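You operate a simulated robot arm through the tools that you are given. There is no shell and no other tool. Be economical: measure what you need, move in short steps, check, and stop when the job is done.

You run a simulated robot arm. Do the job below in one go: nothing can be reset, and whatever is moved stays where it is left.

## Task
Empty the trolley's top basket: the rusty mould into TIP, the sound one into KEEP.
Fine: turn its blue stop free to draw it and leave it free; push the basket home after, fingers clear; stand each upright; case, brake and other moulds stay as they are.

Only the result counts: the job must be done as asked and must still hold three seconds after the hand-in. Knocking over, shifting, dropping, spilling or breaking anything else fails it.

## Robot
A 7-joint arm with a two-finger parallel gripper, fixed in place. Base frame: the origin is at the foot of the arm, x ahead of it, y to its left, z up. Lengths are in m, angles in degrees, forces in N, time in s.
With the tool pointing down near the work surface it reaches from about 0.1 to 0.3 m from the base axis. Its first joint turns from -66.0 to 66.0 degrees. Payload 1.57 kg.
The tool frame sits at the grasp point between the pads (the TCP): z along the fingers, y along the line on which they close. The tips reach 0.03 m beyond it. The gripper opens to 0.08 m. The fingers are 0.017 m wide and 0.012 m thick; the gripper's body (0.04 by 0.082 m) begins 0.08 m behind the TCP.
Orientation is told as [roll, pitch, yaw] about the base's x, y, z axes, in that order, counted from this pose: with the fingers straight down and closing along the base's y, the tool's x points along the base's -x, its y along +y and its z along -z.

## Interface
- The arm moves only by the tool play_rows. Its argument "rows" is a list of rows, each an object (a shift or turn left out is 0, a gripper value left out holds the last) with "travel": the shift along the tool's x, y, z in mm, a list of three; "angular": the turn, a rotation vector about the tool's x, y, z in degrees, a list of three. In form: [{"travel": [tx, ty, tz], "angular": [rx, ry, rz]}, ...]. A call has 1 to 10 rows; each row shifts and turns the commanded pose from where the row before left it, along the tool's axes as they then stand. "jaw" is the finger opening in mm, from 0 to 80, set as the call begins (left out, the last holds). Rows are played at 5 a second. More than 0.05 m and 8.6 degrees between two rows, or a gripper value outside its range, and nothing of the call is played. Where a pose cannot be reached the arm comes as near as it can. A force on the tool above 40 N (or 10 N above the force at the start of the call, whichever is more), or a blocked arm, ends the call early, and 0.2 s more pass. Each finger travels about 0.072 m/s and halts on what it meets, pressing with about 24 N; the grip force reading is that of the motor and also rises with nothing between the fingers. The clock runs only during rows and for 0.2 s after the last one: add rows that do not move to give the fingers time. The reply holds the time, the measured pose of the TCP, the force on the tool along the base axes, the opening and the grip force, in the units named above and with some noise, with the torque about the TCP (base axes, N m) and any sound that the robot's microphone picked up, and new pictures: "show" is both (left out), scene, wrist or none.
- Cameras (640 x 400 px; columns grow to the right, rows downward): "scene" is fixed at [0.0506, 0.4297, 1.4166]; the picture's right is [-0.82, -0.58, 0.00], its down [-0.36, 0.52, -0.77] and it looks along [0.45, -0.63, -0.63] (base axes); focal length 351 px, centre (320, 200). "wrist" rides on the gripper at [0.072, -0.007, -0.122] in the tool frame; the picture's right is [0.09, 1.00, 0.00], its down [-0.84, 0.08, -0.54] and it looks along [-0.54, 0.05, 0.84] (tool axes); focal length 238 px, centre (320, 200). There is no depth. A picture from a camera that has moved, and an enlarged one, comes with that camera's place and axes in the base frame and with its lens.
- enlarge(camera, box): a new picture of the part [left, top, right, bottom] of that camera's present view, enlarged. The clock stands still meanwhile.
- hand_in(): hands the job in; it is judged then, once.

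Work in short steps. Places have to be worked out from the pictures, the camera data and where the tool is seen: move nearer, look again, correct. Check each grasp and each placing, and mend what went wrong. You have 120 turns and 200 pictures in all, those below and enlarged ones among them. Open the gripper and draw the arm clear of the work before you hand the job in, unless the task says otherwise; then end with one line.

The tools are called after "Emit:" by a JSON object that holds its "api" and its "payload". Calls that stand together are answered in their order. play_rows: Moves the arm, as the interface text tells. Its arguments: {"type":"object","properties":{"rows":{"type":"array","items":{"type":"object","properties":{"travel":{"type":"array","items":{"type":"number"}},"angular":{"type":"array","items":{"type":"number"}}}}},"jaw":{"type":"number"},"show":{"type":"string","enum":["both","scene","wrist","none"]}},"required":["rows"]} The other tools are called the same way: enlarge (camera, box) takes an enlarged picture of a part of a camera's view; hand_in () hands the job in.

At the start:

```text
clock: 0.0
ee_pos: [0.4854, -0.1838, 1.0044]
tcp_rot: [-0.1, 0.0, 0.1]
contact_force: [-1.0, -0.3, -0.2]
wrist_torque: [-0.01, -0.02, 0.0]
width: 0.0802
finger_force: 0.0
```

scene: 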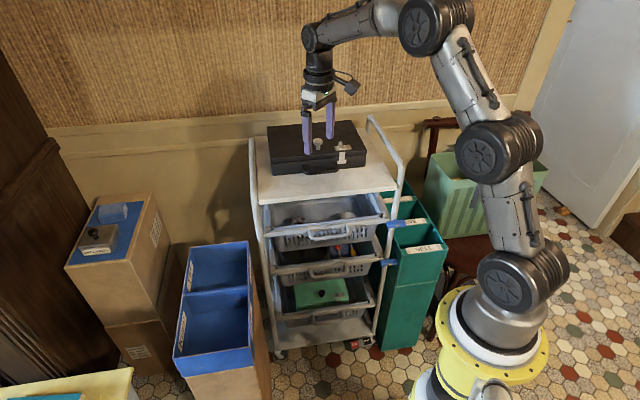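
wrist: 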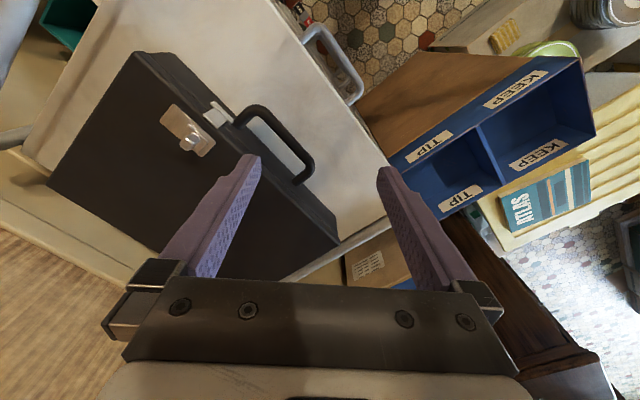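

I'll start with enlarged views of the trolley and the bins before I move anything.

Emit:
{"api": "enlarge", "payload": {"camera": "scene", "box": [240, 170, 420, 283]}}

Emit:
{"api": "enlarge", "payload": {"camera": "scene", "box": [370, 180, 460, 280]}}

Emit:
{"api": "enlarge", "payload": {"camera": "wrist", "box": [340, 20, 640, 240]}}

Emit:
{"api": "enlarge", "payload": {"camera": "scene", "box": [60, 190, 270, 400]}}

```text
3.54 times, centred on (330, 226) of scene
camera zoom: at [0.0506, 0.4297, 1.4166], right [-0.82, -0.58, 0.0], down [-0.36, 0.52, -0.77], along [0.45, -0.63, -0.63], focal length 1243 px, centre (285, 106)
```

zoom: 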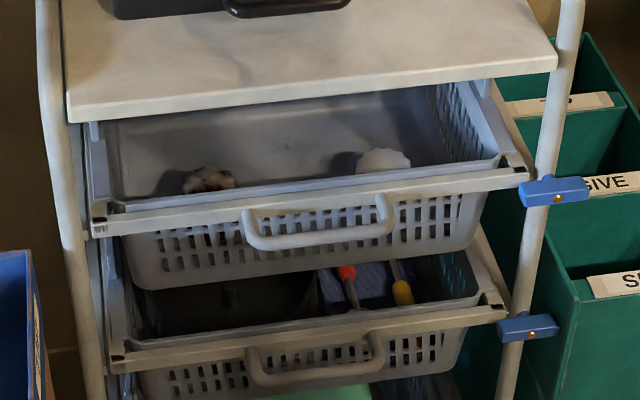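

```text
4.00 times, centred on (415, 230) of scene
camera zoom: at [0.0506, 0.4297, 1.4166], right [-0.82, -0.58, 0.0], down [-0.36, 0.52, -0.77], along [0.45, -0.63, -0.63], focal length 1404 px, centre (-60, 80)
```

zoom: 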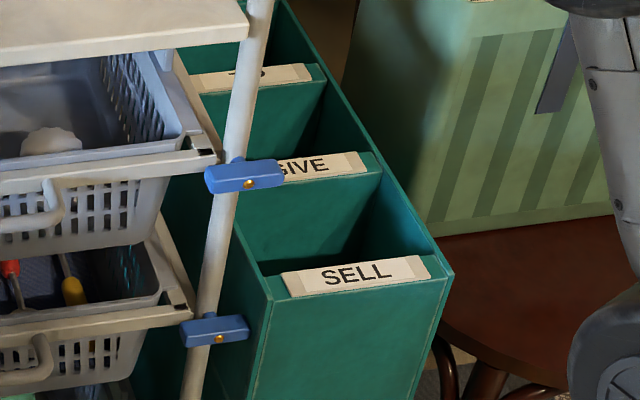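

```text
1.82 times, centred on (490, 130) of wrist
camera zoom: at [0.4125, -0.1911, 1.126], right [-0.09, 1.0, 0.0], down [0.84, 0.08, 0.54], along [0.54, 0.05, -0.84], focal length 433 px, centre (11, 327)
```

zoom: 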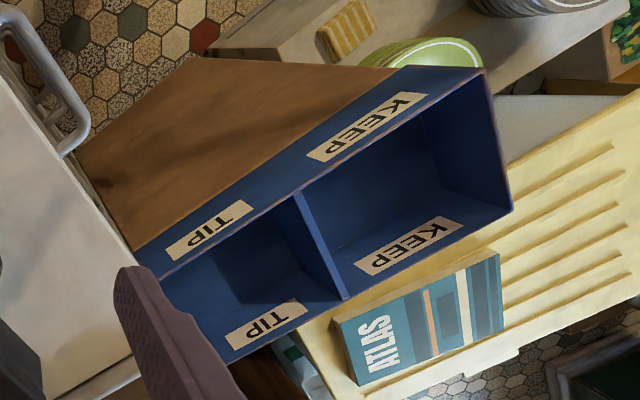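

```text
1.90 times, centred on (165, 295) of scene
camera zoom: at [0.0506, 0.4297, 1.4166], right [-0.82, -0.58, 0.0], down [-0.36, 0.52, -0.77], along [0.45, -0.63, -0.63], focal length 669 px, centre (615, 19)
```

zoom: 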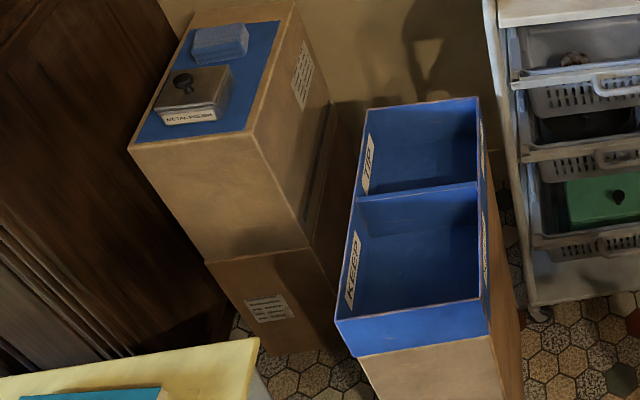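

The trolley, its baskets and the blue stops are visible; next I'll enlarge the wrist view near the trolley's front edge so I can triangulate from both cameras.

Emit:
{"api": "enlarge", "payload": {"camera": "wrist", "box": [240, 0, 480, 150]}}

Emit:
{"api": "enlarge", "payload": {"camera": "wrist", "box": [240, 130, 480, 290]}}

Emit:
{"api": "enlarge", "payload": {"camera": "scene", "box": [240, 100, 420, 213]}}

```text
2.67 times, centred on (360, 75) of wrist
camera zoom: at [0.4125, -0.1911, 1.126], right [-0.09, 1.0, 0.0], down [0.84, 0.08, 0.54], along [0.54, 0.05, -0.84], focal length 636 px, centre (213, 533)
```

zoom: 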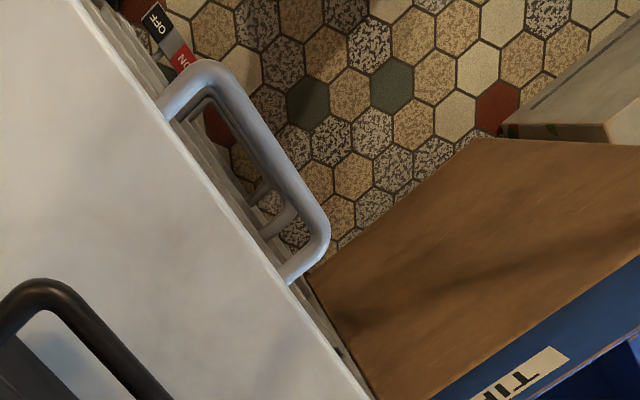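

```text
2.50 times, centred on (360, 210) of wrist
camera zoom: at [0.4125, -0.1911, 1.126], right [-0.09, 1.0, 0.0], down [0.84, 0.08, 0.54], along [0.54, 0.05, -0.84], focal length 596 px, centre (220, 175)
```

zoom: 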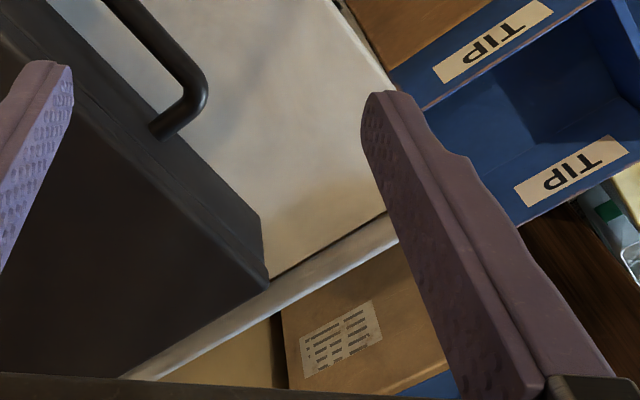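

```text
3.54 times, centred on (330, 156) of scene
camera zoom: at [0.0506, 0.4297, 1.4166], right [-0.82, -0.58, 0.0], down [-0.36, 0.52, -0.77], along [0.45, -0.63, -0.63], focal length 1243 px, centre (285, 354)
```

zoom: 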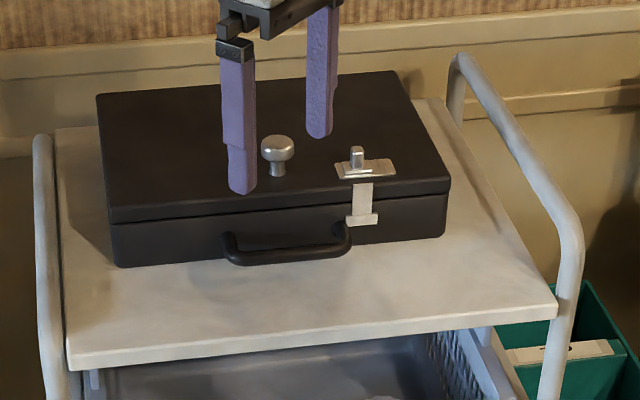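

The trolley's front-left top corner triangulates to about (0.58, -0.04, 0.847), and the front faces roughly (-0.7, 0.7). The top stop should be near (0.30, -0.29, 0.735). I'll raise, move out in front of it and yaw -45° to look.

Emit:
{"api": "play_rows", "payload": {"rows": [{"travel": [0, 0, -40]}, {"travel": [46, -13, 0]}, {"travel": [46, -13, 0]}, {"travel": [46, -13, 0]}, {"travel": [46, -14, 0]}, {"travel": [45, -14, 0]}], "show": "none"}}

Emit:
{"api": "play_rows", "payload": {"rows": [{"angular": [0, 0, 7.5]}, {"angular": [0, 0, 7.5]}, {"angular": [0, 0, 7.5]}, {"angular": [0, 0, 7.5]}, {"angular": [0, 0, 7.5]}, {"angular": [0, 0, 7.5]}, {"travel": [0, 0, 40]}, {"travel": [0, 0, 40]}], "show": "both"}}

```text
clock: 1.4
ee_pos: [0.2542, -0.2523, 1.0468]
tcp_rot: [0.0, 0.0, 0.0]
contact_force: [0.5, 0.3, -0.2]
wrist_torque: [-0.01, 0.02, 0.01]
width: 0.0801
finger_force: 0.2
```

```text
clock: 3.2
ee_pos: [0.2562, -0.2509, 0.9627]
tcp_rot: [0.0, 0.0, -45.2]
contact_force: [-0.6, -0.2, -0.9]
wrist_torque: [-0.01, 0.0, -0.01]
width: 0.08
finger_force: 0.1
camera wrist: at [0.1995, -0.2048, 1.0853], right [0.64, 0.77, 0.0], down [0.65, -0.54, 0.54], along [0.42, -0.35, -0.84], focal length 238 px, centre (320, 200)
```

scene: 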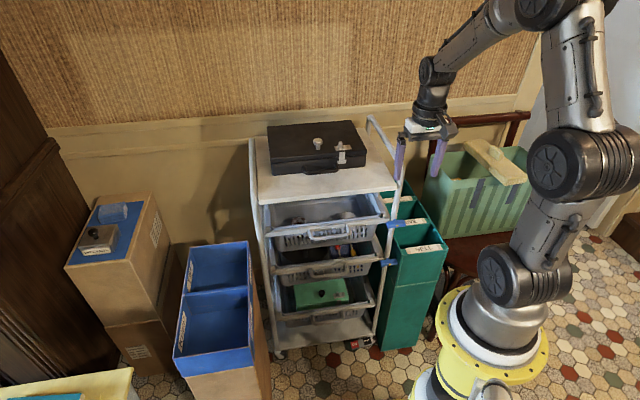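
wrist: 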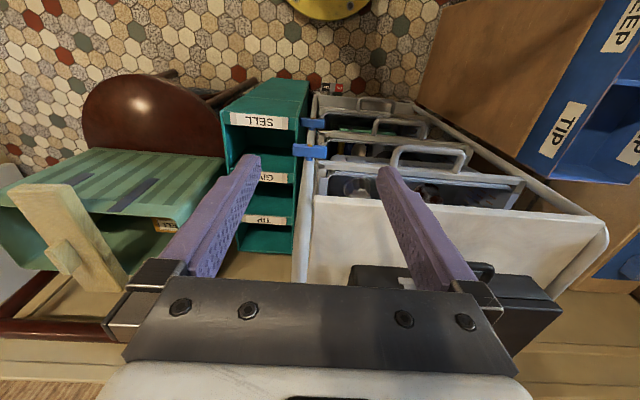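

The wrist camera now sees both blue stops. I'll enlarge around them.

Emit:
{"api": "enlarge", "payload": {"camera": "wrist", "box": [270, 80, 430, 210]}}

Emit:
{"api": "enlarge", "payload": {"camera": "wrist", "box": [300, 130, 540, 280]}}

Emit:
{"api": "enlarge", "payload": {"camera": "scene", "box": [360, 195, 430, 245]}}

```text
3.08 times, centred on (350, 145) of wrist
camera zoom: at [0.1995, -0.2048, 1.0853], right [0.64, 0.77, 0.0], down [0.65, -0.54, 0.54], along [0.42, -0.35, -0.84], focal length 733 px, centre (228, 369)
```

zoom: 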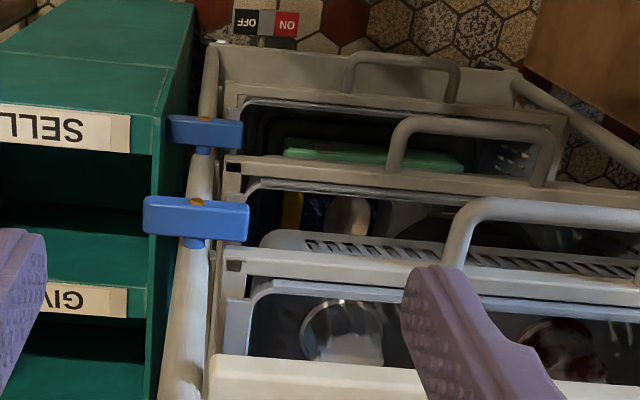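

```text
2.67 times, centred on (420, 205) of wrist
camera zoom: at [0.1995, -0.2048, 1.0853], right [0.64, 0.77, 0.0], down [0.65, -0.54, 0.54], along [0.42, -0.35, -0.84], focal length 636 px, centre (53, 187)
```

zoom: 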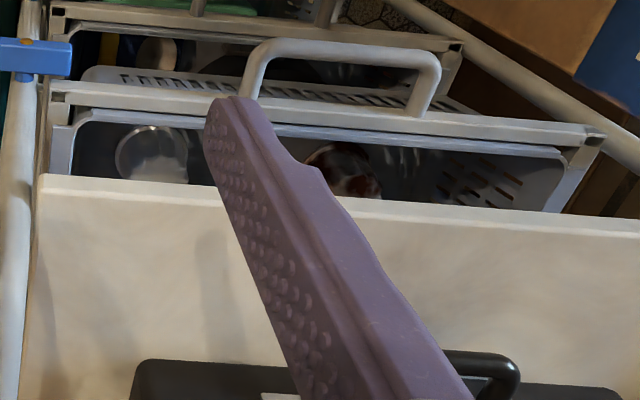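

```text
8.00 times, centred on (395, 220) of scene
camera zoom: at [0.0506, 0.4297, 1.4166], right [-0.82, -0.58, 0.0], down [-0.36, 0.52, -0.77], along [0.45, -0.63, -0.63], focal length 2809 px, centre (-280, 40)
```

zoom: 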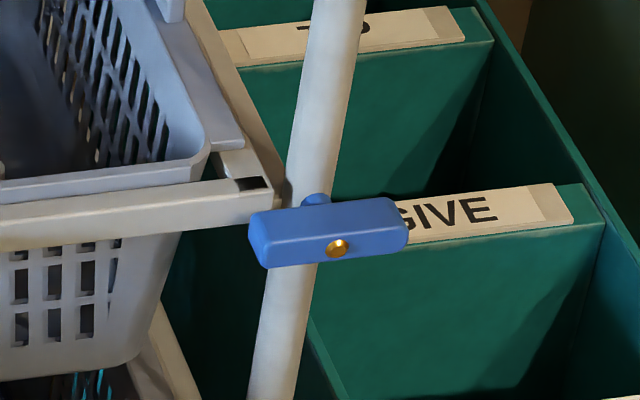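

The gold pivot triangulates to about (0.298, -0.306, 0.708). The stop is a 57 mm bar lying across the right end of the basket rail. I plan to press its left half down with closed fingers tilted about 25°, so first I'll tilt and come down to just above it.

Emit:
{"api": "play_rows", "payload": {"rows": [{"angular": [0, -8.4, 0]}, {"angular": [0, -8.3, 0]}, {"angular": [0, -8.3, 0]}, {"travel": [5, 3.7, 44]}, {"travel": [5, 3.7, 44]}, {"travel": [5, 3.7, 44]}, {"travel": [5, 3.7, 44]}], "jaw": 0, "show": "both"}}

```text
clock: 4.8
ee_pos: [0.3082, -0.2775, 0.794]
tcp_rot: [0.0, -25.1, -45.0]
contact_force: [-0.1, 0.0, -0.2]
wrist_torque: [-0.01, 0.02, 0.0]
width: 0.0
finger_force: 21.8
camera wrist: at [0.22, -0.1999, 0.8745], right [0.65, 0.76, -0.04], down [0.43, -0.32, 0.85], along [0.63, -0.56, -0.53], focal length 238 px, centre (320, 200)
```

scene: 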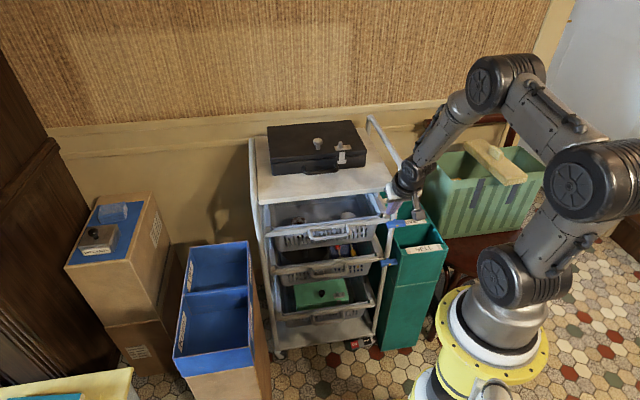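
wrist: 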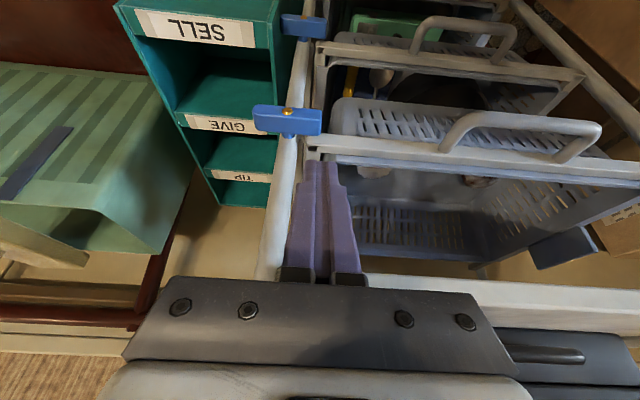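

A closer fix puts the pivot at about (0.301, -0.314, 0.694). I'm shifting 7 mm right and 11 mm in, then lowering so the tips sit just above the left half of the bar.

Emit:
{"api": "play_rows", "payload": {"rows": [{"travel": [3.5, -3.5, 20]}, {"travel": [3.5, -3.5, 16]}], "show": "wrist"}}

Emit:
{"api": "enlarge", "payload": {"camera": "wrist", "box": [230, 80, 390, 180]}}

Emit:
{"api": "enlarge", "payload": {"camera": "scene", "box": [360, 185, 430, 235]}}

```text
clock: 5.4
ee_pos: [0.3102, -0.2913, 0.7602]
tcp_rot: [-0.1, -24.9, -45.0]
contact_force: [0.1, -0.8, 0.1]
wrist_torque: [-0.02, -0.01, 0.01]
width: 0.0001
finger_force: 21.1
camera wrist: at [0.2224, -0.2138, 0.8401], right [0.64, 0.76, -0.04], down [0.43, -0.32, 0.85], along [0.63, -0.56, -0.53], focal length 238 px, centre (320, 200)
```

wrist: 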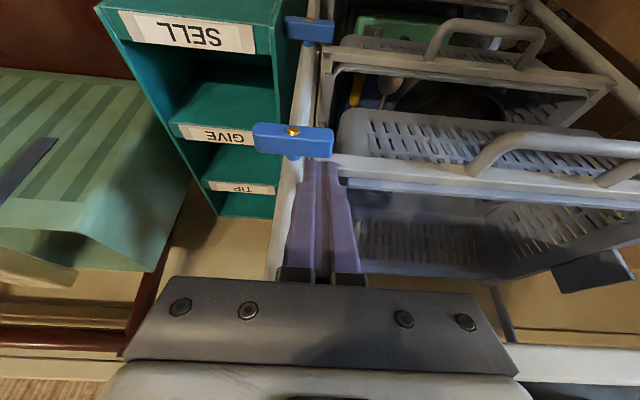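

```text
4.00 times, centred on (310, 130) of wrist
camera zoom: at [0.2224, -0.2138, 0.8401], right [0.64, 0.76, -0.04], down [0.43, -0.32, 0.85], along [0.63, -0.56, -0.53], focal length 953 px, centre (360, 480)
```

zoom: 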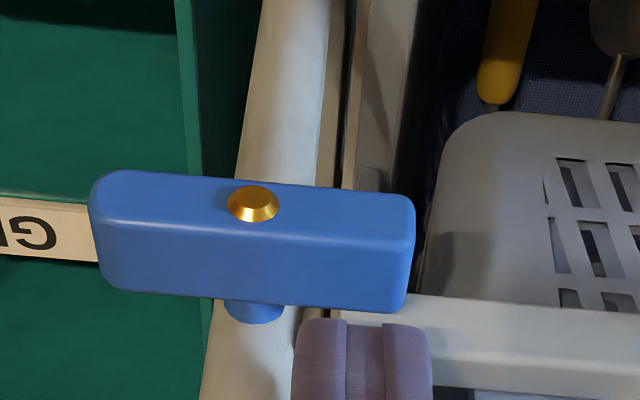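

```text
8.00 times, centred on (395, 210) of scene
camera zoom: at [0.0506, 0.4297, 1.4166], right [-0.82, -0.58, 0.0], down [-0.36, 0.52, -0.77], along [0.45, -0.63, -0.63], focal length 2809 px, centre (-280, 120)
```

zoom: 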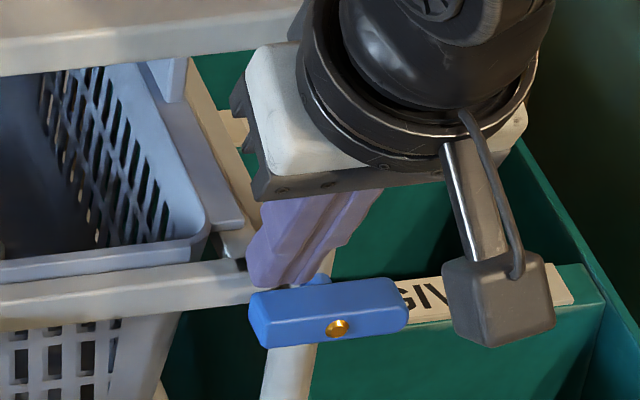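

By this view the bar runs from n ≈ -0.440 to -0.462 with its top near 0.70, and the tips are about 23 mm left of the pivot. I'll move 8 mm in and 3 mm right, then press down in steps.

Emit:
{"api": "play_rows", "payload": {"rows": [{"travel": [-7.2, -3, 3.4]}, {"travel": [6.3, 0, 13.6]}, {"travel": [6.3, 0, 13.6]}, {"travel": [4.2, 0, 9.1]}, {"travel": [4.2, 0, 9.1]}], "show": "wrist"}}

Emit:
{"api": "enlarge", "payload": {"camera": "scene", "box": [360, 195, 430, 245]}}

```text
clock: 6.0
ee_pos: [0.3163, -0.2973, 0.7521]
tcp_rot: [0.0, -25.3, -44.8]
contact_force: [-10.3, 17.6, 25.5]
wrist_torque: [0.38, 0.25, 0.04]
width: 0.0
finger_force: 20.9
stopped in row 3: the force on the tool passed its limit at 84 N (the readings are from after the stop); the commanded pose is now the measured one
camera wrist: at [0.2268, -0.2203, 0.8315], right [0.64, 0.76, -0.04], down [0.43, -0.31, 0.85], along [0.64, -0.56, -0.53], focal length 238 px, centre (320, 200)
```

wrist: 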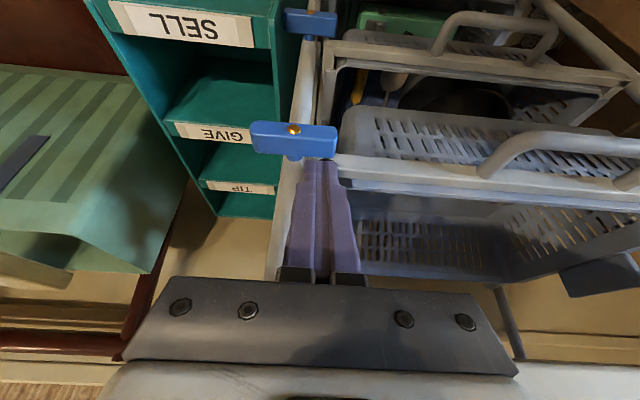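

```text
8.00 times, centred on (395, 220) of scene
camera zoom: at [0.0502, 0.4303, 1.4165], right [-0.82, -0.58, 0.0], down [-0.36, 0.52, -0.77], along [0.45, -0.63, -0.63], focal length 2809 px, centre (-280, 40)
```

zoom: 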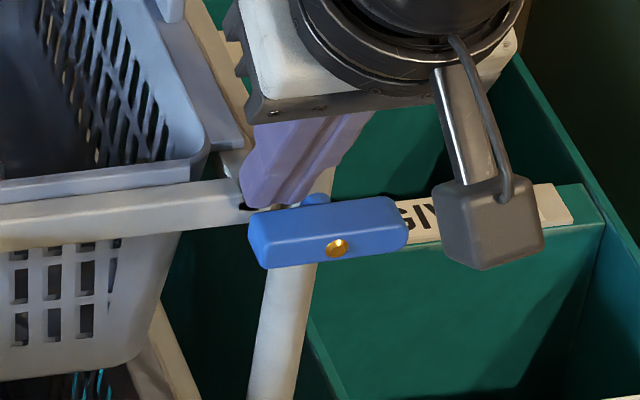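

The force and the scene close-up suggest the tips landed on the rail end just behind the bar, so the bar is closer to me (pivot about (0.294, -0.300, 0.72)). I'll lift 12 mm, come 20 mm outward and check.

Emit:
{"api": "play_rows", "payload": {"rows": [{"travel": [-5.1, 0, -10.9]}, {"travel": [18.1, 0, -8.5]}], "show": "none"}}

Emit:
{"api": "enlarge", "payload": {"camera": "wrist", "box": [230, 80, 390, 180]}}

Emit:
{"api": "enlarge", "payload": {"camera": "scene", "box": [360, 195, 430, 245]}}

```text
clock: 6.6
ee_pos: [0.3001, -0.2845, 0.7627]
tcp_rot: [0.1, -25.5, -44.9]
contact_force: [0.0, 0.0, 0.4]
wrist_torque: [0.01, -0.02, -0.02]
width: 0.0
finger_force: 20.7
```

```text
4.00 times, centred on (310, 130) of wrist
camera zoom: at [0.2116, -0.2069, 0.8416], right [0.64, 0.76, -0.04], down [0.42, -0.31, 0.85], along [0.64, -0.56, -0.53], focal length 953 px, centre (360, 480)
```

zoom: 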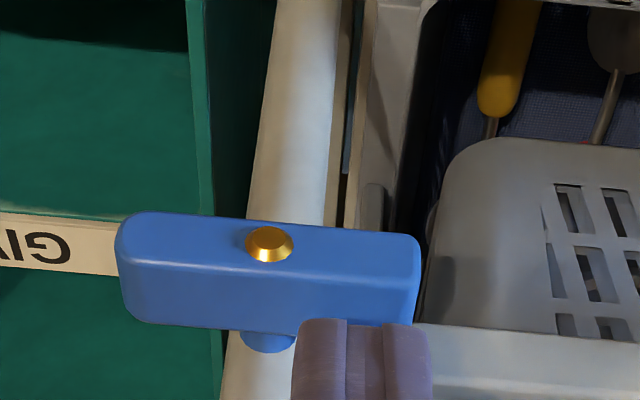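

```text
8.00 times, centred on (395, 220) of scene
camera zoom: at [0.0506, 0.4297, 1.4166], right [-0.82, -0.58, 0.0], down [-0.36, 0.52, -0.77], along [0.45, -0.63, -0.63], focal length 2809 px, centre (-280, 40)
```

zoom: 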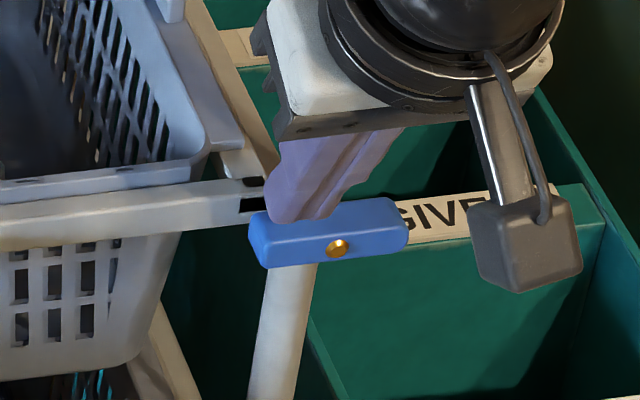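

The tips now sit over the bar's left half. Pressing down in small steps.

Emit:
{"api": "play_rows", "payload": {"rows": [{"travel": [2.5, 0, 5.4]}, {"travel": [2.5, 0, 5.4]}, {"travel": [2.5, 0, 5.4]}, {"travel": [2.5, 0, 5.4]}, {"travel": [2.5, 0, 5.4]}], "show": "none"}}

Emit:
{"api": "enlarge", "payload": {"camera": "scene", "box": [360, 195, 430, 245]}}

Emit:
{"api": "enlarge", "payload": {"camera": "wrist", "box": [230, 80, 390, 180]}}

```text
clock: 7.4
ee_pos: [0.3004, -0.2854, 0.7515]
tcp_rot: [-0.1, -25.5, -44.7]
contact_force: [-9.8, 12.3, 18.5]
wrist_torque: [0.21, 0.18, -0.08]
width: 0.0
finger_force: 20.6
stopped in row 3: the force on the tool passed its limit at 59 N (the readings are from after the stop); the commanded pose is now the measured one
```

```text
8.00 times, centred on (395, 220) of scene
camera zoom: at [0.0503, 0.4301, 1.4165], right [-0.82, -0.58, 0.0], down [-0.36, 0.52, -0.77], along [0.45, -0.63, -0.63], focal length 2809 px, centre (-280, 40)
```

zoom: 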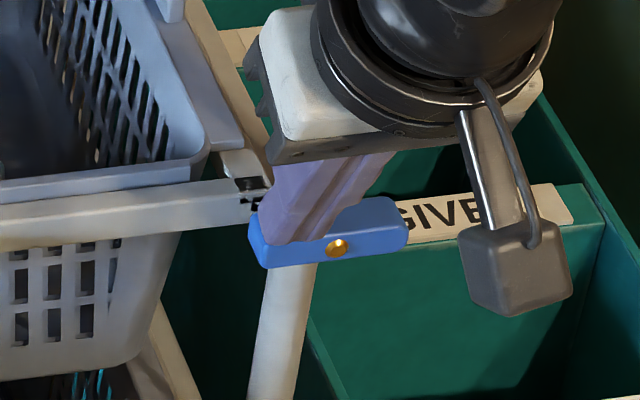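

```text
4.00 times, centred on (310, 130) of wrist
camera zoom: at [0.2126, -0.2075, 0.8305], right [0.64, 0.77, -0.04], down [0.43, -0.31, 0.85], along [0.64, -0.56, -0.53], focal length 953 px, centre (360, 480)
```

zoom: 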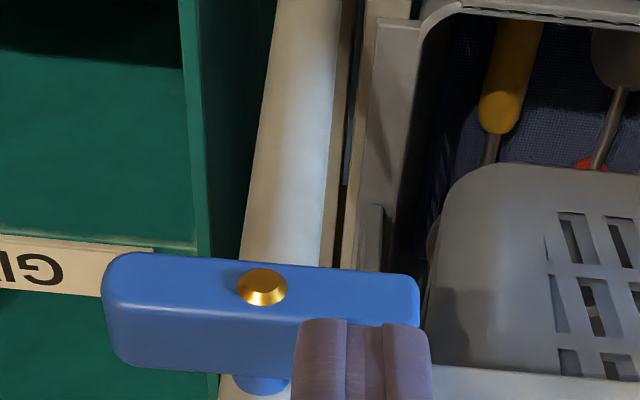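

The contact height (0.728 at the inner corner) matches the earlier rail contact, so the inner corner may be resting on the rail again. I'll come another 9 mm out and press with finer steps.

Emit:
{"api": "play_rows", "payload": {"rows": [{"travel": [-1.7, 0, -3.6]}, {"travel": [8.2, 0, -3.8]}, {"travel": [1.7, 0, 3.6]}, {"travel": [1.3, 0, 2.7]}, {"travel": [1.3, 0, 2.7]}, {"travel": [1.3, 0, 2.7]}, {"travel": [1.3, 0, 2.7]}, {"travel": [1.3, 0, 2.7]}], "show": "none"}}

Emit:
{"api": "enlarge", "payload": {"camera": "scene", "box": [360, 195, 430, 245]}}

Emit:
{"api": "enlarge", "payload": {"camera": "wrist", "box": [230, 80, 390, 180]}}

```text
clock: 8.5
ee_pos: [0.2952, -0.279, 0.748]
tcp_rot: [-0.3, -25.4, -44.4]
contact_force: [-8.2, 11.4, 17.9]
wrist_torque: [0.06, 0.06, -0.11]
width: 0.0003
finger_force: 21.4
stopped in row 5: the force on the tool passed its limit at 52 N (the readings are from after the stop); the commanded pose is now the measured one
```

```text
8.00 times, centred on (395, 220) of scene
camera zoom: at [0.0503, 0.4301, 1.4165], right [-0.82, -0.58, 0.0], down [-0.36, 0.52, -0.77], along [0.45, -0.63, -0.63], focal length 2809 px, centre (-280, 40)
```

zoom: 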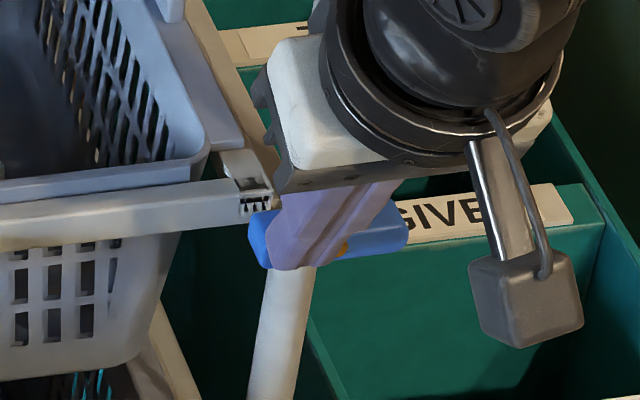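

```text
4.00 times, centred on (310, 130) of wrist
camera zoom: at [0.206, -0.2016, 0.8263], right [0.64, 0.77, -0.05], down [0.43, -0.31, 0.85], along [0.64, -0.56, -0.53], focal length 953 px, centre (360, 480)
```

zoom: 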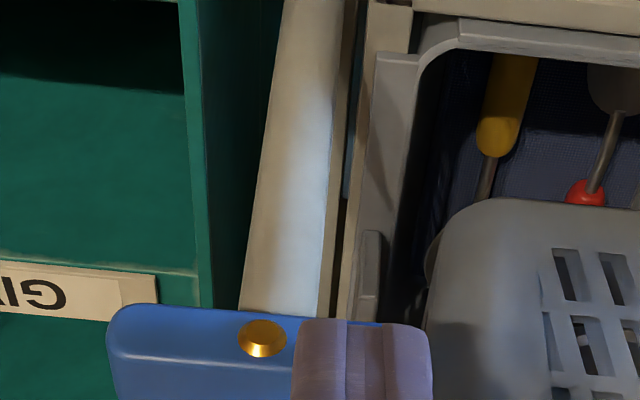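

Contact follows the bar's top edge and the bar refused about 50 N, so it probably turns the other way (left end up). I'll lift, go over to its right half and press there.

Emit:
{"api": "play_rows", "payload": {"rows": [{"travel": [-8.4, 0, -18.1]}, {"travel": [-6.3, -38, 3]}, {"travel": [5, 0, 11]}, {"travel": [1.3, 0, 2.7]}, {"travel": [1.3, 0, 2.7]}, {"travel": [1.3, 0, 2.7]}, {"travel": [1.3, 0, 2.7]}], "show": "none"}}

Emit:
{"api": "enlarge", "payload": {"camera": "scene", "box": [360, 195, 430, 245]}}

Emit:
{"api": "enlarge", "payload": {"camera": "wrist", "box": [260, 80, 420, 180]}}

```text
clock: 10.1
ee_pos: [0.2732, -0.3109, 0.7428]
tcp_rot: [-0.3, -25.6, -44.5]
contact_force: [-3.0, -6.1, 0.5]
wrist_torque: [-0.15, 0.07, -0.08]
width: 0.0
finger_force: 21.2
```

```text
8.00 times, centred on (395, 220) of scene
camera zoom: at [0.0505, 0.4296, 1.4167], right [-0.82, -0.58, 0.0], down [-0.36, 0.52, -0.77], along [0.45, -0.63, -0.63], focal length 2809 px, centre (-280, 40)
```

zoom: 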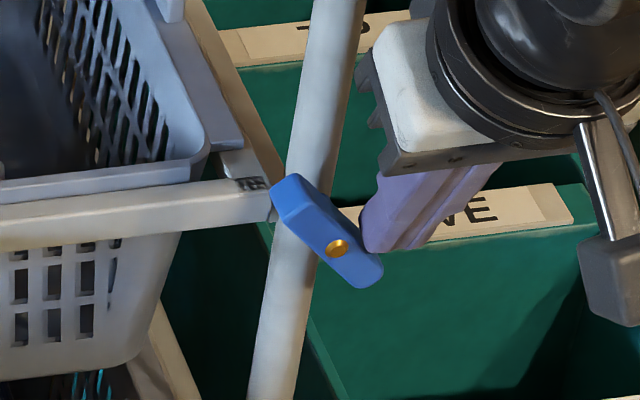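

```text
4.00 times, centred on (340, 130) of wrist
camera zoom: at [0.1841, -0.2342, 0.8213], right [0.64, 0.77, -0.04], down [0.43, -0.31, 0.85], along [0.64, -0.56, -0.53], focal length 953 px, centre (240, 480)
```

zoom: 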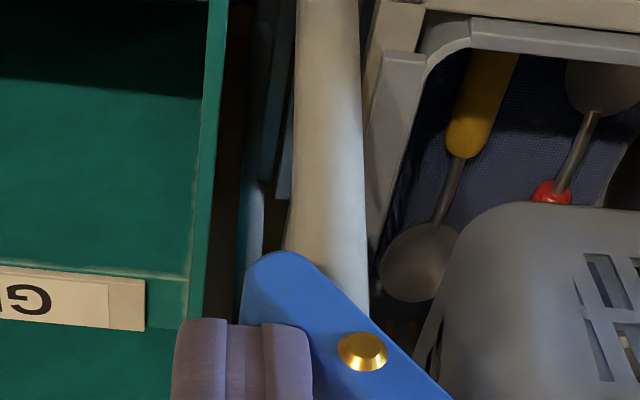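

It turned the other way, now about 50° round. Going down further and nudging sideways to finish the turn to vertical.

Emit:
{"api": "play_rows", "payload": {"rows": [{"travel": [2.1, 0, 4.5]}, {"travel": [2.1, 0, 4.5]}, {"travel": [2.1, 0, 4.5]}, {"travel": [2.1, 0, 4.5]}, {"travel": [0, 3, 0]}, {"travel": [0, 3, 0]}], "show": "none"}}

Emit:
{"api": "enlarge", "payload": {"camera": "scene", "box": [360, 195, 430, 245]}}

```text
clock: 11.5
ee_pos: [0.2761, -0.3084, 0.7227]
tcp_rot: [-0.4, -25.4, -44.8]
contact_force: [-15.2, -11.8, 1.4]
wrist_torque: [-0.07, 0.12, -0.18]
width: 0.0
finger_force: 20.9
```

```text
8.00 times, centred on (395, 220) of scene
camera zoom: at [0.0503, 0.4295, 1.4167], right [-0.82, -0.58, 0.0], down [-0.36, 0.52, -0.77], along [0.45, -0.63, -0.63], focal length 2809 px, centre (-280, 40)
```

zoom: 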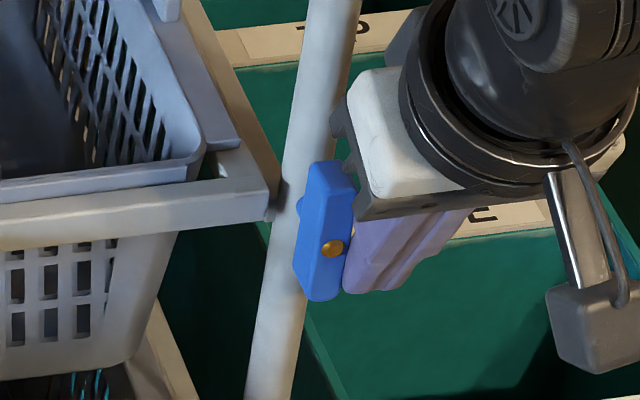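

The stop is vertical now. I'll back off sideways and up and check that it stays and that the trolley hasn't moved.

Emit:
{"api": "play_rows", "payload": {"rows": [{"travel": [0, -8, 0]}, {"travel": [0, -4, -25]}, {"travel": [0, 0, -45]}, {"travel": [0, 0, -45]}], "show": "wrist"}}

Emit:
{"api": "enlarge", "payload": {"camera": "scene", "box": [360, 195, 430, 245]}}

Emit:
{"api": "enlarge", "payload": {"camera": "scene", "box": [240, 170, 420, 283]}}

```text
clock: 12.5
ee_pos: [0.2354, -0.2795, 0.8279]
tcp_rot: [-0.2, -25.4, -44.4]
contact_force: [0.0, 0.0, 0.4]
wrist_torque: [-0.01, 0.01, 0.03]
width: 0.0
finger_force: 21.6
camera wrist: at [0.1465, -0.2026, 0.907], right [0.64, 0.77, -0.04], down [0.43, -0.31, 0.85], along [0.64, -0.56, -0.53], focal length 238 px, centre (320, 200)
```

wrist: 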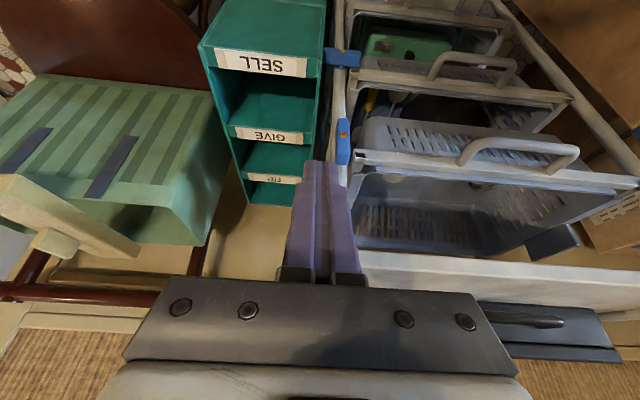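

```text
8.00 times, centred on (395, 220) of scene
camera zoom: at [0.0506, 0.4297, 1.4166], right [-0.82, -0.58, 0.0], down [-0.36, 0.52, -0.77], along [0.45, -0.63, -0.63], focal length 2809 px, centre (-280, 40)
```

zoom: 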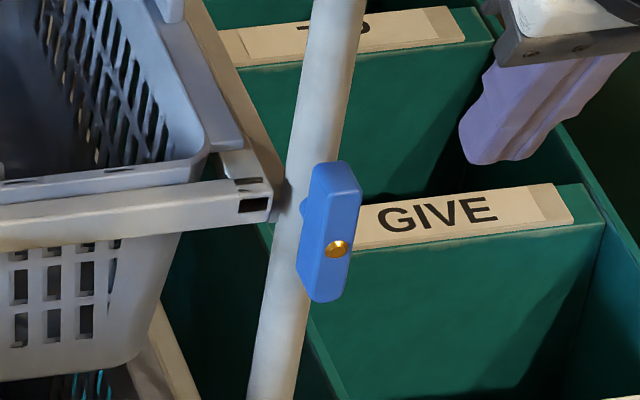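

```text
3.54 times, centred on (330, 226) of scene
camera zoom: at [0.0506, 0.4297, 1.4166], right [-0.82, -0.58, 0.0], down [-0.36, 0.52, -0.77], along [0.45, -0.63, -0.63], focal length 1243 px, centre (285, 106)
```

zoom: 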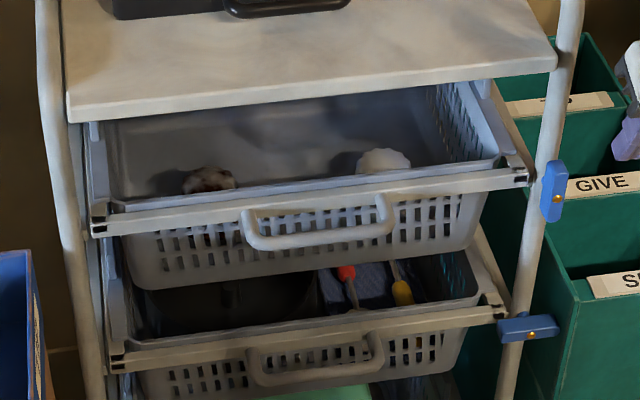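

The stop is free and the pivot is exactly where it was, so the trolley hasn't moved. Next I need the handle's location.

Emit:
{"api": "enlarge", "payload": {"camera": "wrist", "box": [340, 90, 640, 278]}}

Emit:
{"api": "enlarge", "payload": {"camera": "scene", "box": [290, 200, 370, 250]}}

```text
2.13 times, centred on (490, 184) of wrist
camera zoom: at [0.1465, -0.2026, 0.907], right [0.64, 0.77, -0.04], down [0.43, -0.31, 0.85], along [0.64, -0.56, -0.53], focal length 507 px, centre (-42, 234)
```

zoom: 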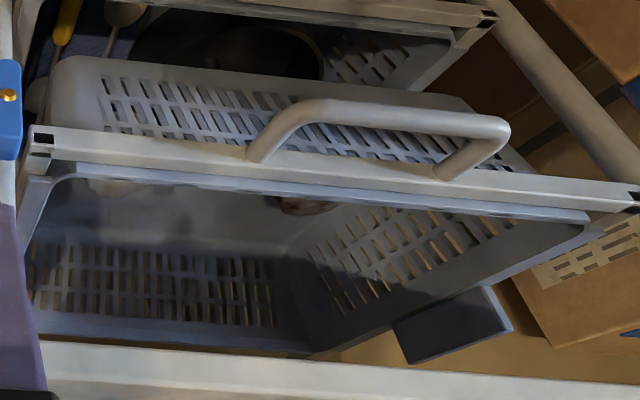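

```text
8.00 times, centred on (330, 225) of scene
camera zoom: at [0.0506, 0.4297, 1.4166], right [-0.82, -0.58, 0.0], down [-0.36, 0.52, -0.77], along [0.45, -0.63, -0.63], focal length 2809 px, centre (240, 0)
```

zoom: 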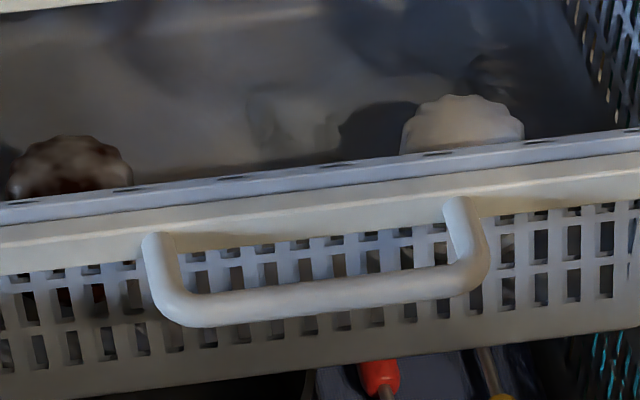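

The handle's outer bar runs from (0.469, -0.118) to (0.392, -0.190) at z ≈ 0.716. I'll untilt, move in front of its centre, and yaw so the fingers close along the pull direction.

Emit:
{"api": "play_rows", "payload": {"rows": [{"angular": [0, 8.4, 0]}, {"angular": [0, 8.4, 0]}, {"angular": [0, 8.4, 0]}, {"travel": [4.2, 45, -4.4]}, {"travel": [4.2, 45, -4.4]}, {"travel": [4.2, 45, -4.4]}, {"travel": [4.2, 45, -4.4]}, {"travel": [4.2, 45, -4.4]}], "jaw": 30, "show": "none"}}

Emit:
{"api": "play_rows", "payload": {"rows": [{"angular": [0, 0, -8.5]}, {"angular": [0, 0, -8.5]}, {"angular": [0, 0, -8.5]}, {"angular": [0, 0, -8.5]}, {"angular": [0, 0, -8.5]}, {"angular": [0, 0, -8.5]}, {"angular": [0, 0, -8.5]}, {"angular": [0, 0, -8.5]}, {"angular": [0, 0, -8.5]}, {"angular": [0, 0, -8.5]}], "show": "none"}}

Emit:
{"api": "play_rows", "payload": {"rows": [{"angular": [0, 0, -5.5]}, {"angular": [7.5, 0, 0]}, {"angular": [7.5, 0, 0]}], "show": "both"}}

```text
clock: 14.3
ee_pos: [0.3768, -0.1054, 0.8467]
tcp_rot: [-0.3, -0.2, -44.6]
contact_force: [0.2, 0.1, -0.1]
wrist_torque: [0.0, -0.02, -0.01]
width: 0.03
finger_force: 0.0
out of reach, approached as far as the arm can: row 2
```

```text
clock: 16.5
ee_pos: [0.3772, -0.1059, 0.8479]
tcp_rot: [-0.2, 0.4, 40.7]
contact_force: [-1.2, 0.0, -0.5]
wrist_torque: [0.02, -0.03, -0.01]
width: 0.03
finger_force: 0.0
```

```text
clock: 17.3
ee_pos: [0.3776, -0.1058, 0.8472]
tcp_rot: [-15.3, 0.3, 45.9]
contact_force: [-0.2, -0.1, 0.2]
wrist_torque: [0.03, -0.02, 0.0]
width: 0.0303
finger_force: 0.0
camera wrist: at [0.3085, -0.1392, 0.9665], right [-0.76, 0.6, -0.26], down [0.43, 0.75, 0.5], along [0.5, 0.26, -0.83], focal length 238 px, centre (320, 200)
```

scene: 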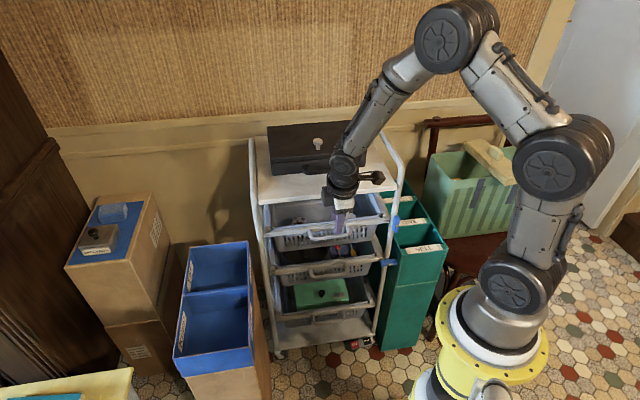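
wrist: 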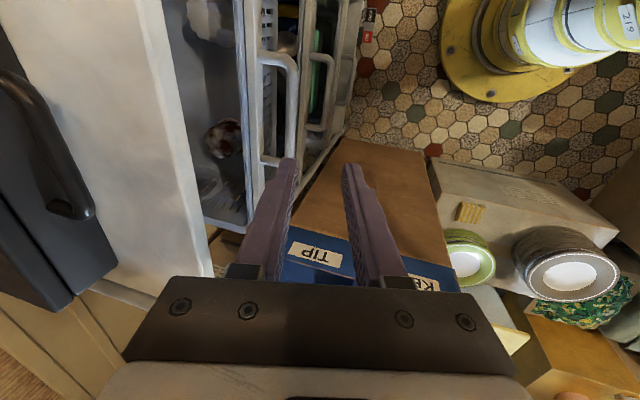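

The bar at n ≈ -0.41 is confirmed. I'll align over it at height first, look, then descend vertically.

Emit:
{"api": "play_rows", "payload": {"rows": [{"travel": [-1.5, -24, 37]}, {"travel": [-1.5, -23.3, 37.8]}], "show": "wrist"}}

Emit:
{"api": "enlarge", "payload": {"camera": "scene", "box": [290, 180, 370, 230]}}

```text
clock: 17.9
ee_pos: [0.4261, -0.149, 0.7883]
tcp_rot: [-15.4, 0.3, 46.0]
contact_force: [0.1, -0.1, 0.1]
wrist_torque: [-0.02, -0.02, -0.02]
width: 0.0299
finger_force: 0.2
camera wrist: at [0.3583, -0.1829, 0.9081], right [-0.76, 0.6, -0.26], down [0.43, 0.76, 0.5], along [0.5, 0.26, -0.83], focal length 238 px, centre (320, 200)
```

wrist: 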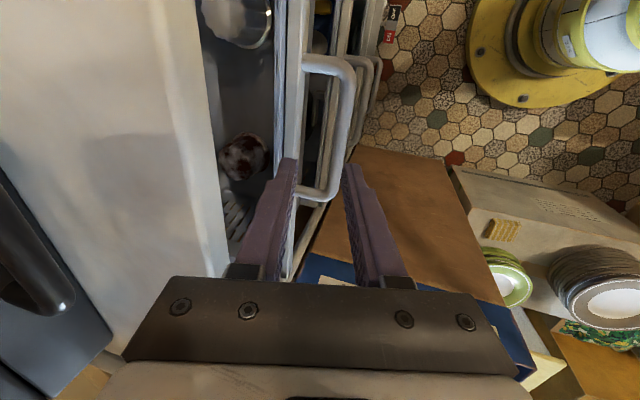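

```text
8.00 times, centred on (330, 205) of scene
camera zoom: at [0.0506, 0.4298, 1.4166], right [-0.82, -0.58, 0.0], down [-0.36, 0.52, -0.77], along [0.45, -0.63, -0.63], focal length 2809 px, centre (240, 160)
```

zoom: 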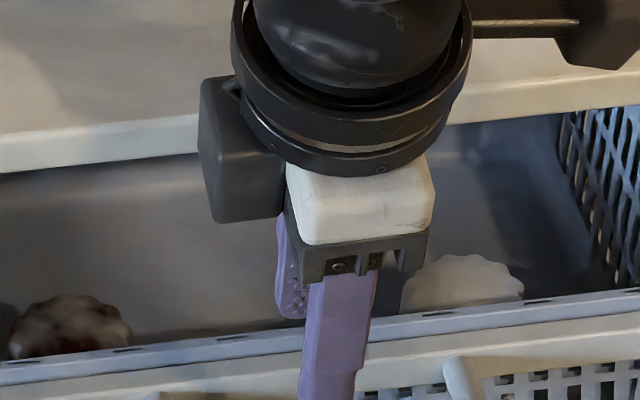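

The fingers straddle the bar in view. Descending vertically 62 mm.

Emit:
{"api": "play_rows", "payload": {"rows": [{"travel": [0, 5.3, 19.8]}, {"travel": [0, 5.3, 19.8]}, {"travel": [0, 5.3, 19.8]}], "show": "wrist"}}

Emit:
{"api": "enlarge", "payload": {"camera": "scene", "box": [290, 195, 370, 245]}}

```text
clock: 18.7
ee_pos: [0.4258, -0.1498, 0.7266]
tcp_rot: [-15.3, 0.3, 46.0]
contact_force: [0.2, -0.2, -0.4]
wrist_torque: [-0.01, 0.0, -0.01]
width: 0.0299
finger_force: 0.2
camera wrist: at [0.3567, -0.1833, 0.8465], right [-0.76, 0.6, -0.26], down [0.43, 0.75, 0.5], along [0.5, 0.26, -0.83], focal length 238 px, centre (320, 200)
```

wrist: 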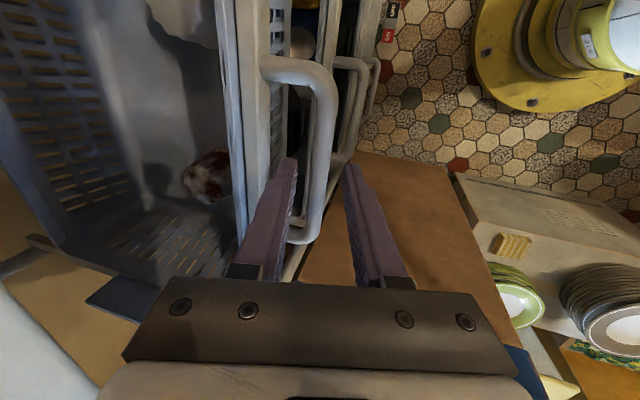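

```text
8.00 times, centred on (330, 220) of scene
camera zoom: at [0.0506, 0.4297, 1.4166], right [-0.82, -0.58, 0.0], down [-0.36, 0.52, -0.77], along [0.45, -0.63, -0.63], focal length 2809 px, centre (240, 40)
```

zoom: 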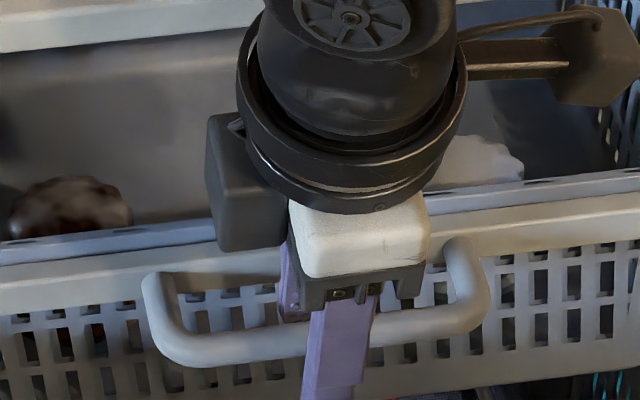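

The fingers straddle the handle bar with no contact. Closing on it now.

Emit:
{"api": "play_rows", "payload": {"rows": [{}, {}, {}], "jaw": 0, "show": "wrist"}}

```text
clock: 19.5
ee_pos: [0.4249, -0.1494, 0.7275]
tcp_rot: [-15.2, 0.3, 45.9]
contact_force: [2.0, -2.0, 0.2]
wrist_torque: [0.17, -0.18, -0.37]
width: 0.0118
finger_force: 23.9
camera wrist: at [0.3567, -0.1834, 0.8467], right [-0.75, 0.6, -0.26], down [0.43, 0.75, 0.5], along [0.5, 0.26, -0.83], focal length 238 px, centre (320, 200)
```

wrist: 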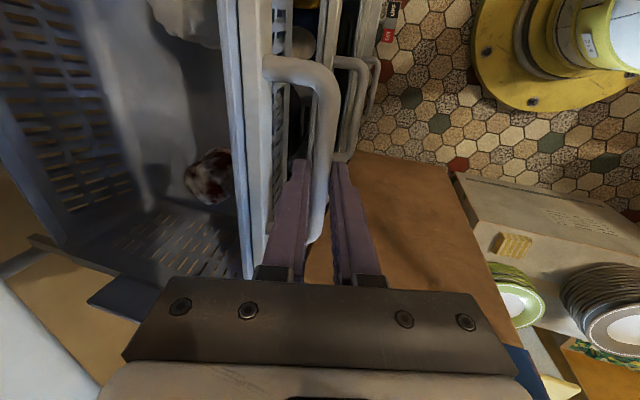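

Gripped on the 12 mm bar. Drawing slowly outward 80 mm.

Emit:
{"api": "play_rows", "payload": {"rows": [{"travel": [0, 5, -1.3]}, {"travel": [0, 9.66, -2.6]}, {"travel": [0, 9.66, -2.6]}, {"travel": [0, 9.66, -2.6]}, {"travel": [0, 9.66, -2.6]}, {"travel": [0, 9.66, -2.6]}, {"travel": [0, 9.66, -2.6]}, {"travel": [0, 9.66, -2.6]}], "show": "scene"}}

```text
clock: 21.3
ee_pos: [0.3723, -0.096, 0.7284]
tcp_rot: [-15.3, 0.1, 46.0]
contact_force: [12.6, 12.1, 2.1]
wrist_torque: [0.32, -0.38, -0.28]
width: 0.0122
finger_force: 24.2
```

scene: 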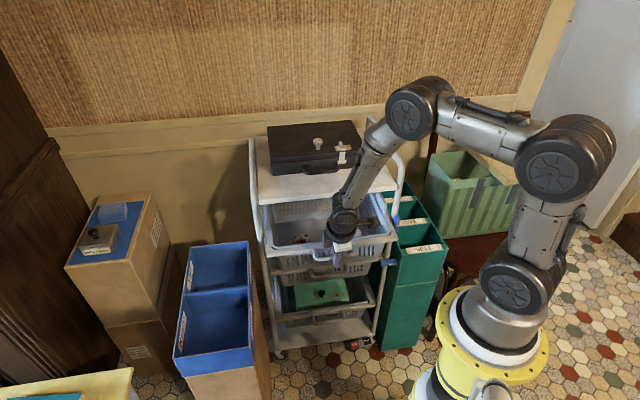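

The basket slides, but there's a 17 N side load, so the true slide direction is a few degrees more toward +y. I'll correct for that and continue.

Emit:
{"api": "play_rows", "payload": {"rows": [{"travel": [-2, 0, 0]}, {"travel": [-0.5, 9.66, -2.6]}, {"travel": [-0.5, 9.66, -2.6]}, {"travel": [-0.5, 9.66, -2.6]}, {"travel": [-0.5, 9.66, -2.6]}], "show": "both"}}

```text
clock: 22.5
ee_pos: [0.3428, -0.0667, 0.7242]
tcp_rot: [-15.0, 0.6, 45.9]
contact_force: [-4.3, -7.4, 0.6]
wrist_torque: [-0.37, 0.36, -0.56]
width: 0.0119
finger_force: 24.5
camera wrist: at [0.2754, -0.1015, 0.8444], right [-0.76, 0.6, -0.26], down [0.43, 0.75, 0.49], along [0.49, 0.26, -0.83], focal length 238 px, centre (320, 200)
```

scene: 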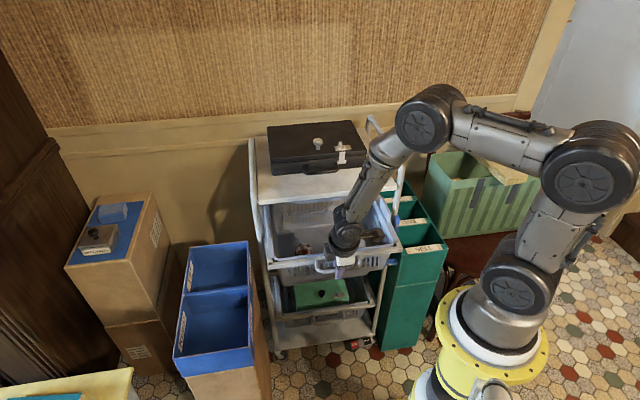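
wrist: 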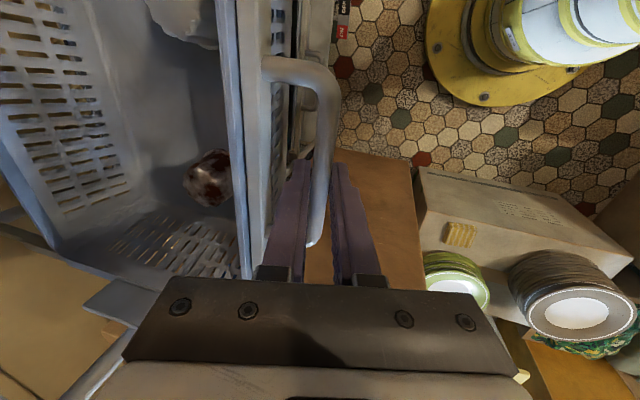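

Drawn 117 mm; the moulds sit near the basket's front. Drawing another 50 mm for clearance under the slab edge.

Emit:
{"api": "play_rows", "payload": {"rows": [{"travel": [0.5, 9.66, -2.6]}, {"travel": [-0.3, 9.66, -2.6]}, {"travel": [-0.3, 9.66, -2.6]}, {"travel": [-0.3, 9.66, -2.6]}, {"travel": [-0.3, 9.66, -2.6]}], "show": "none"}}

Emit:
{"api": "enlarge", "payload": {"camera": "scene", "box": [240, 170, 420, 283]}}

```text
clock: 23.7
ee_pos: [0.3091, -0.0306, 0.7264]
tcp_rot: [-15.0, 0.5, 45.9]
contact_force: [-6.4, -6.1, -0.4]
wrist_torque: [0.0, 0.06, -0.41]
width: 0.0124
finger_force: 24.6
```

```text
3.54 times, centred on (330, 226) of scene
camera zoom: at [0.0507, 0.4296, 1.4167], right [-0.82, -0.58, 0.0], down [-0.36, 0.52, -0.77], along [0.45, -0.63, -0.63], focal length 1243 px, centre (285, 106)
```

zoom: 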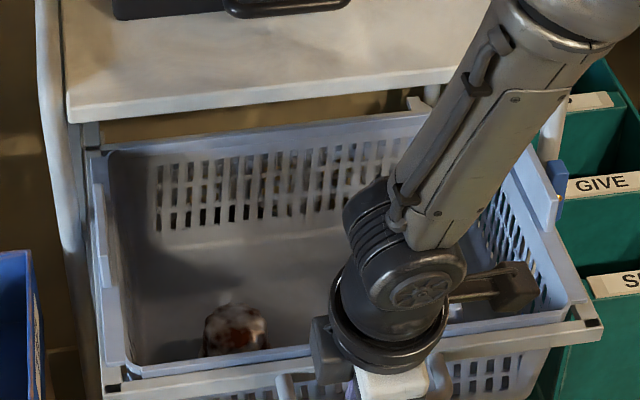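

Drawn about 166 mm and the basket interior is open. Releasing the handle and rising straight up.

Emit:
{"api": "play_rows", "payload": {"rows": [{}, {}, {"travel": [0, -5.3, -19.8]}, {"travel": [0, -5.3, -19.8]}, {"travel": [0, -10.6, -39.6]}, {"travel": [0, -10.6, -39.6]}], "jaw": 30, "show": "both"}}

```text
clock: 25.1
ee_pos: [0.308, -0.03, 0.8505]
tcp_rot: [-15.3, 0.4, 45.9]
contact_force: [0.9, 0.1, -0.2]
wrist_torque: [0.03, 0.03, -0.01]
width: 0.0299
finger_force: 0.1
camera wrist: at [0.2399, -0.0647, 0.9704], right [-0.76, 0.6, -0.26], down [0.43, 0.75, 0.5], along [0.5, 0.26, -0.83], focal length 238 px, centre (320, 200)
```

scene: 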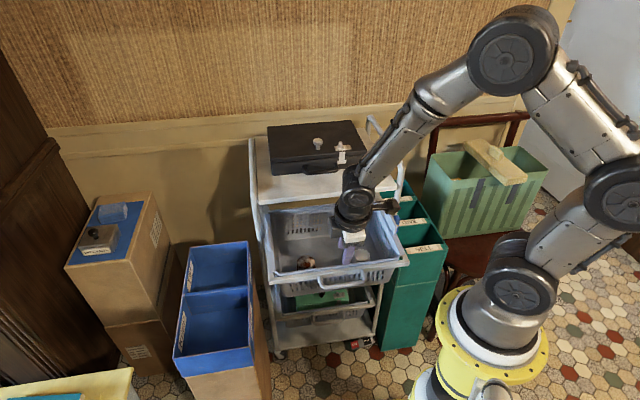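
wrist: 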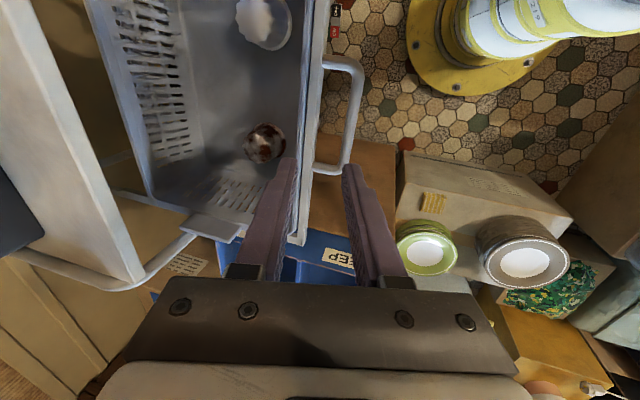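

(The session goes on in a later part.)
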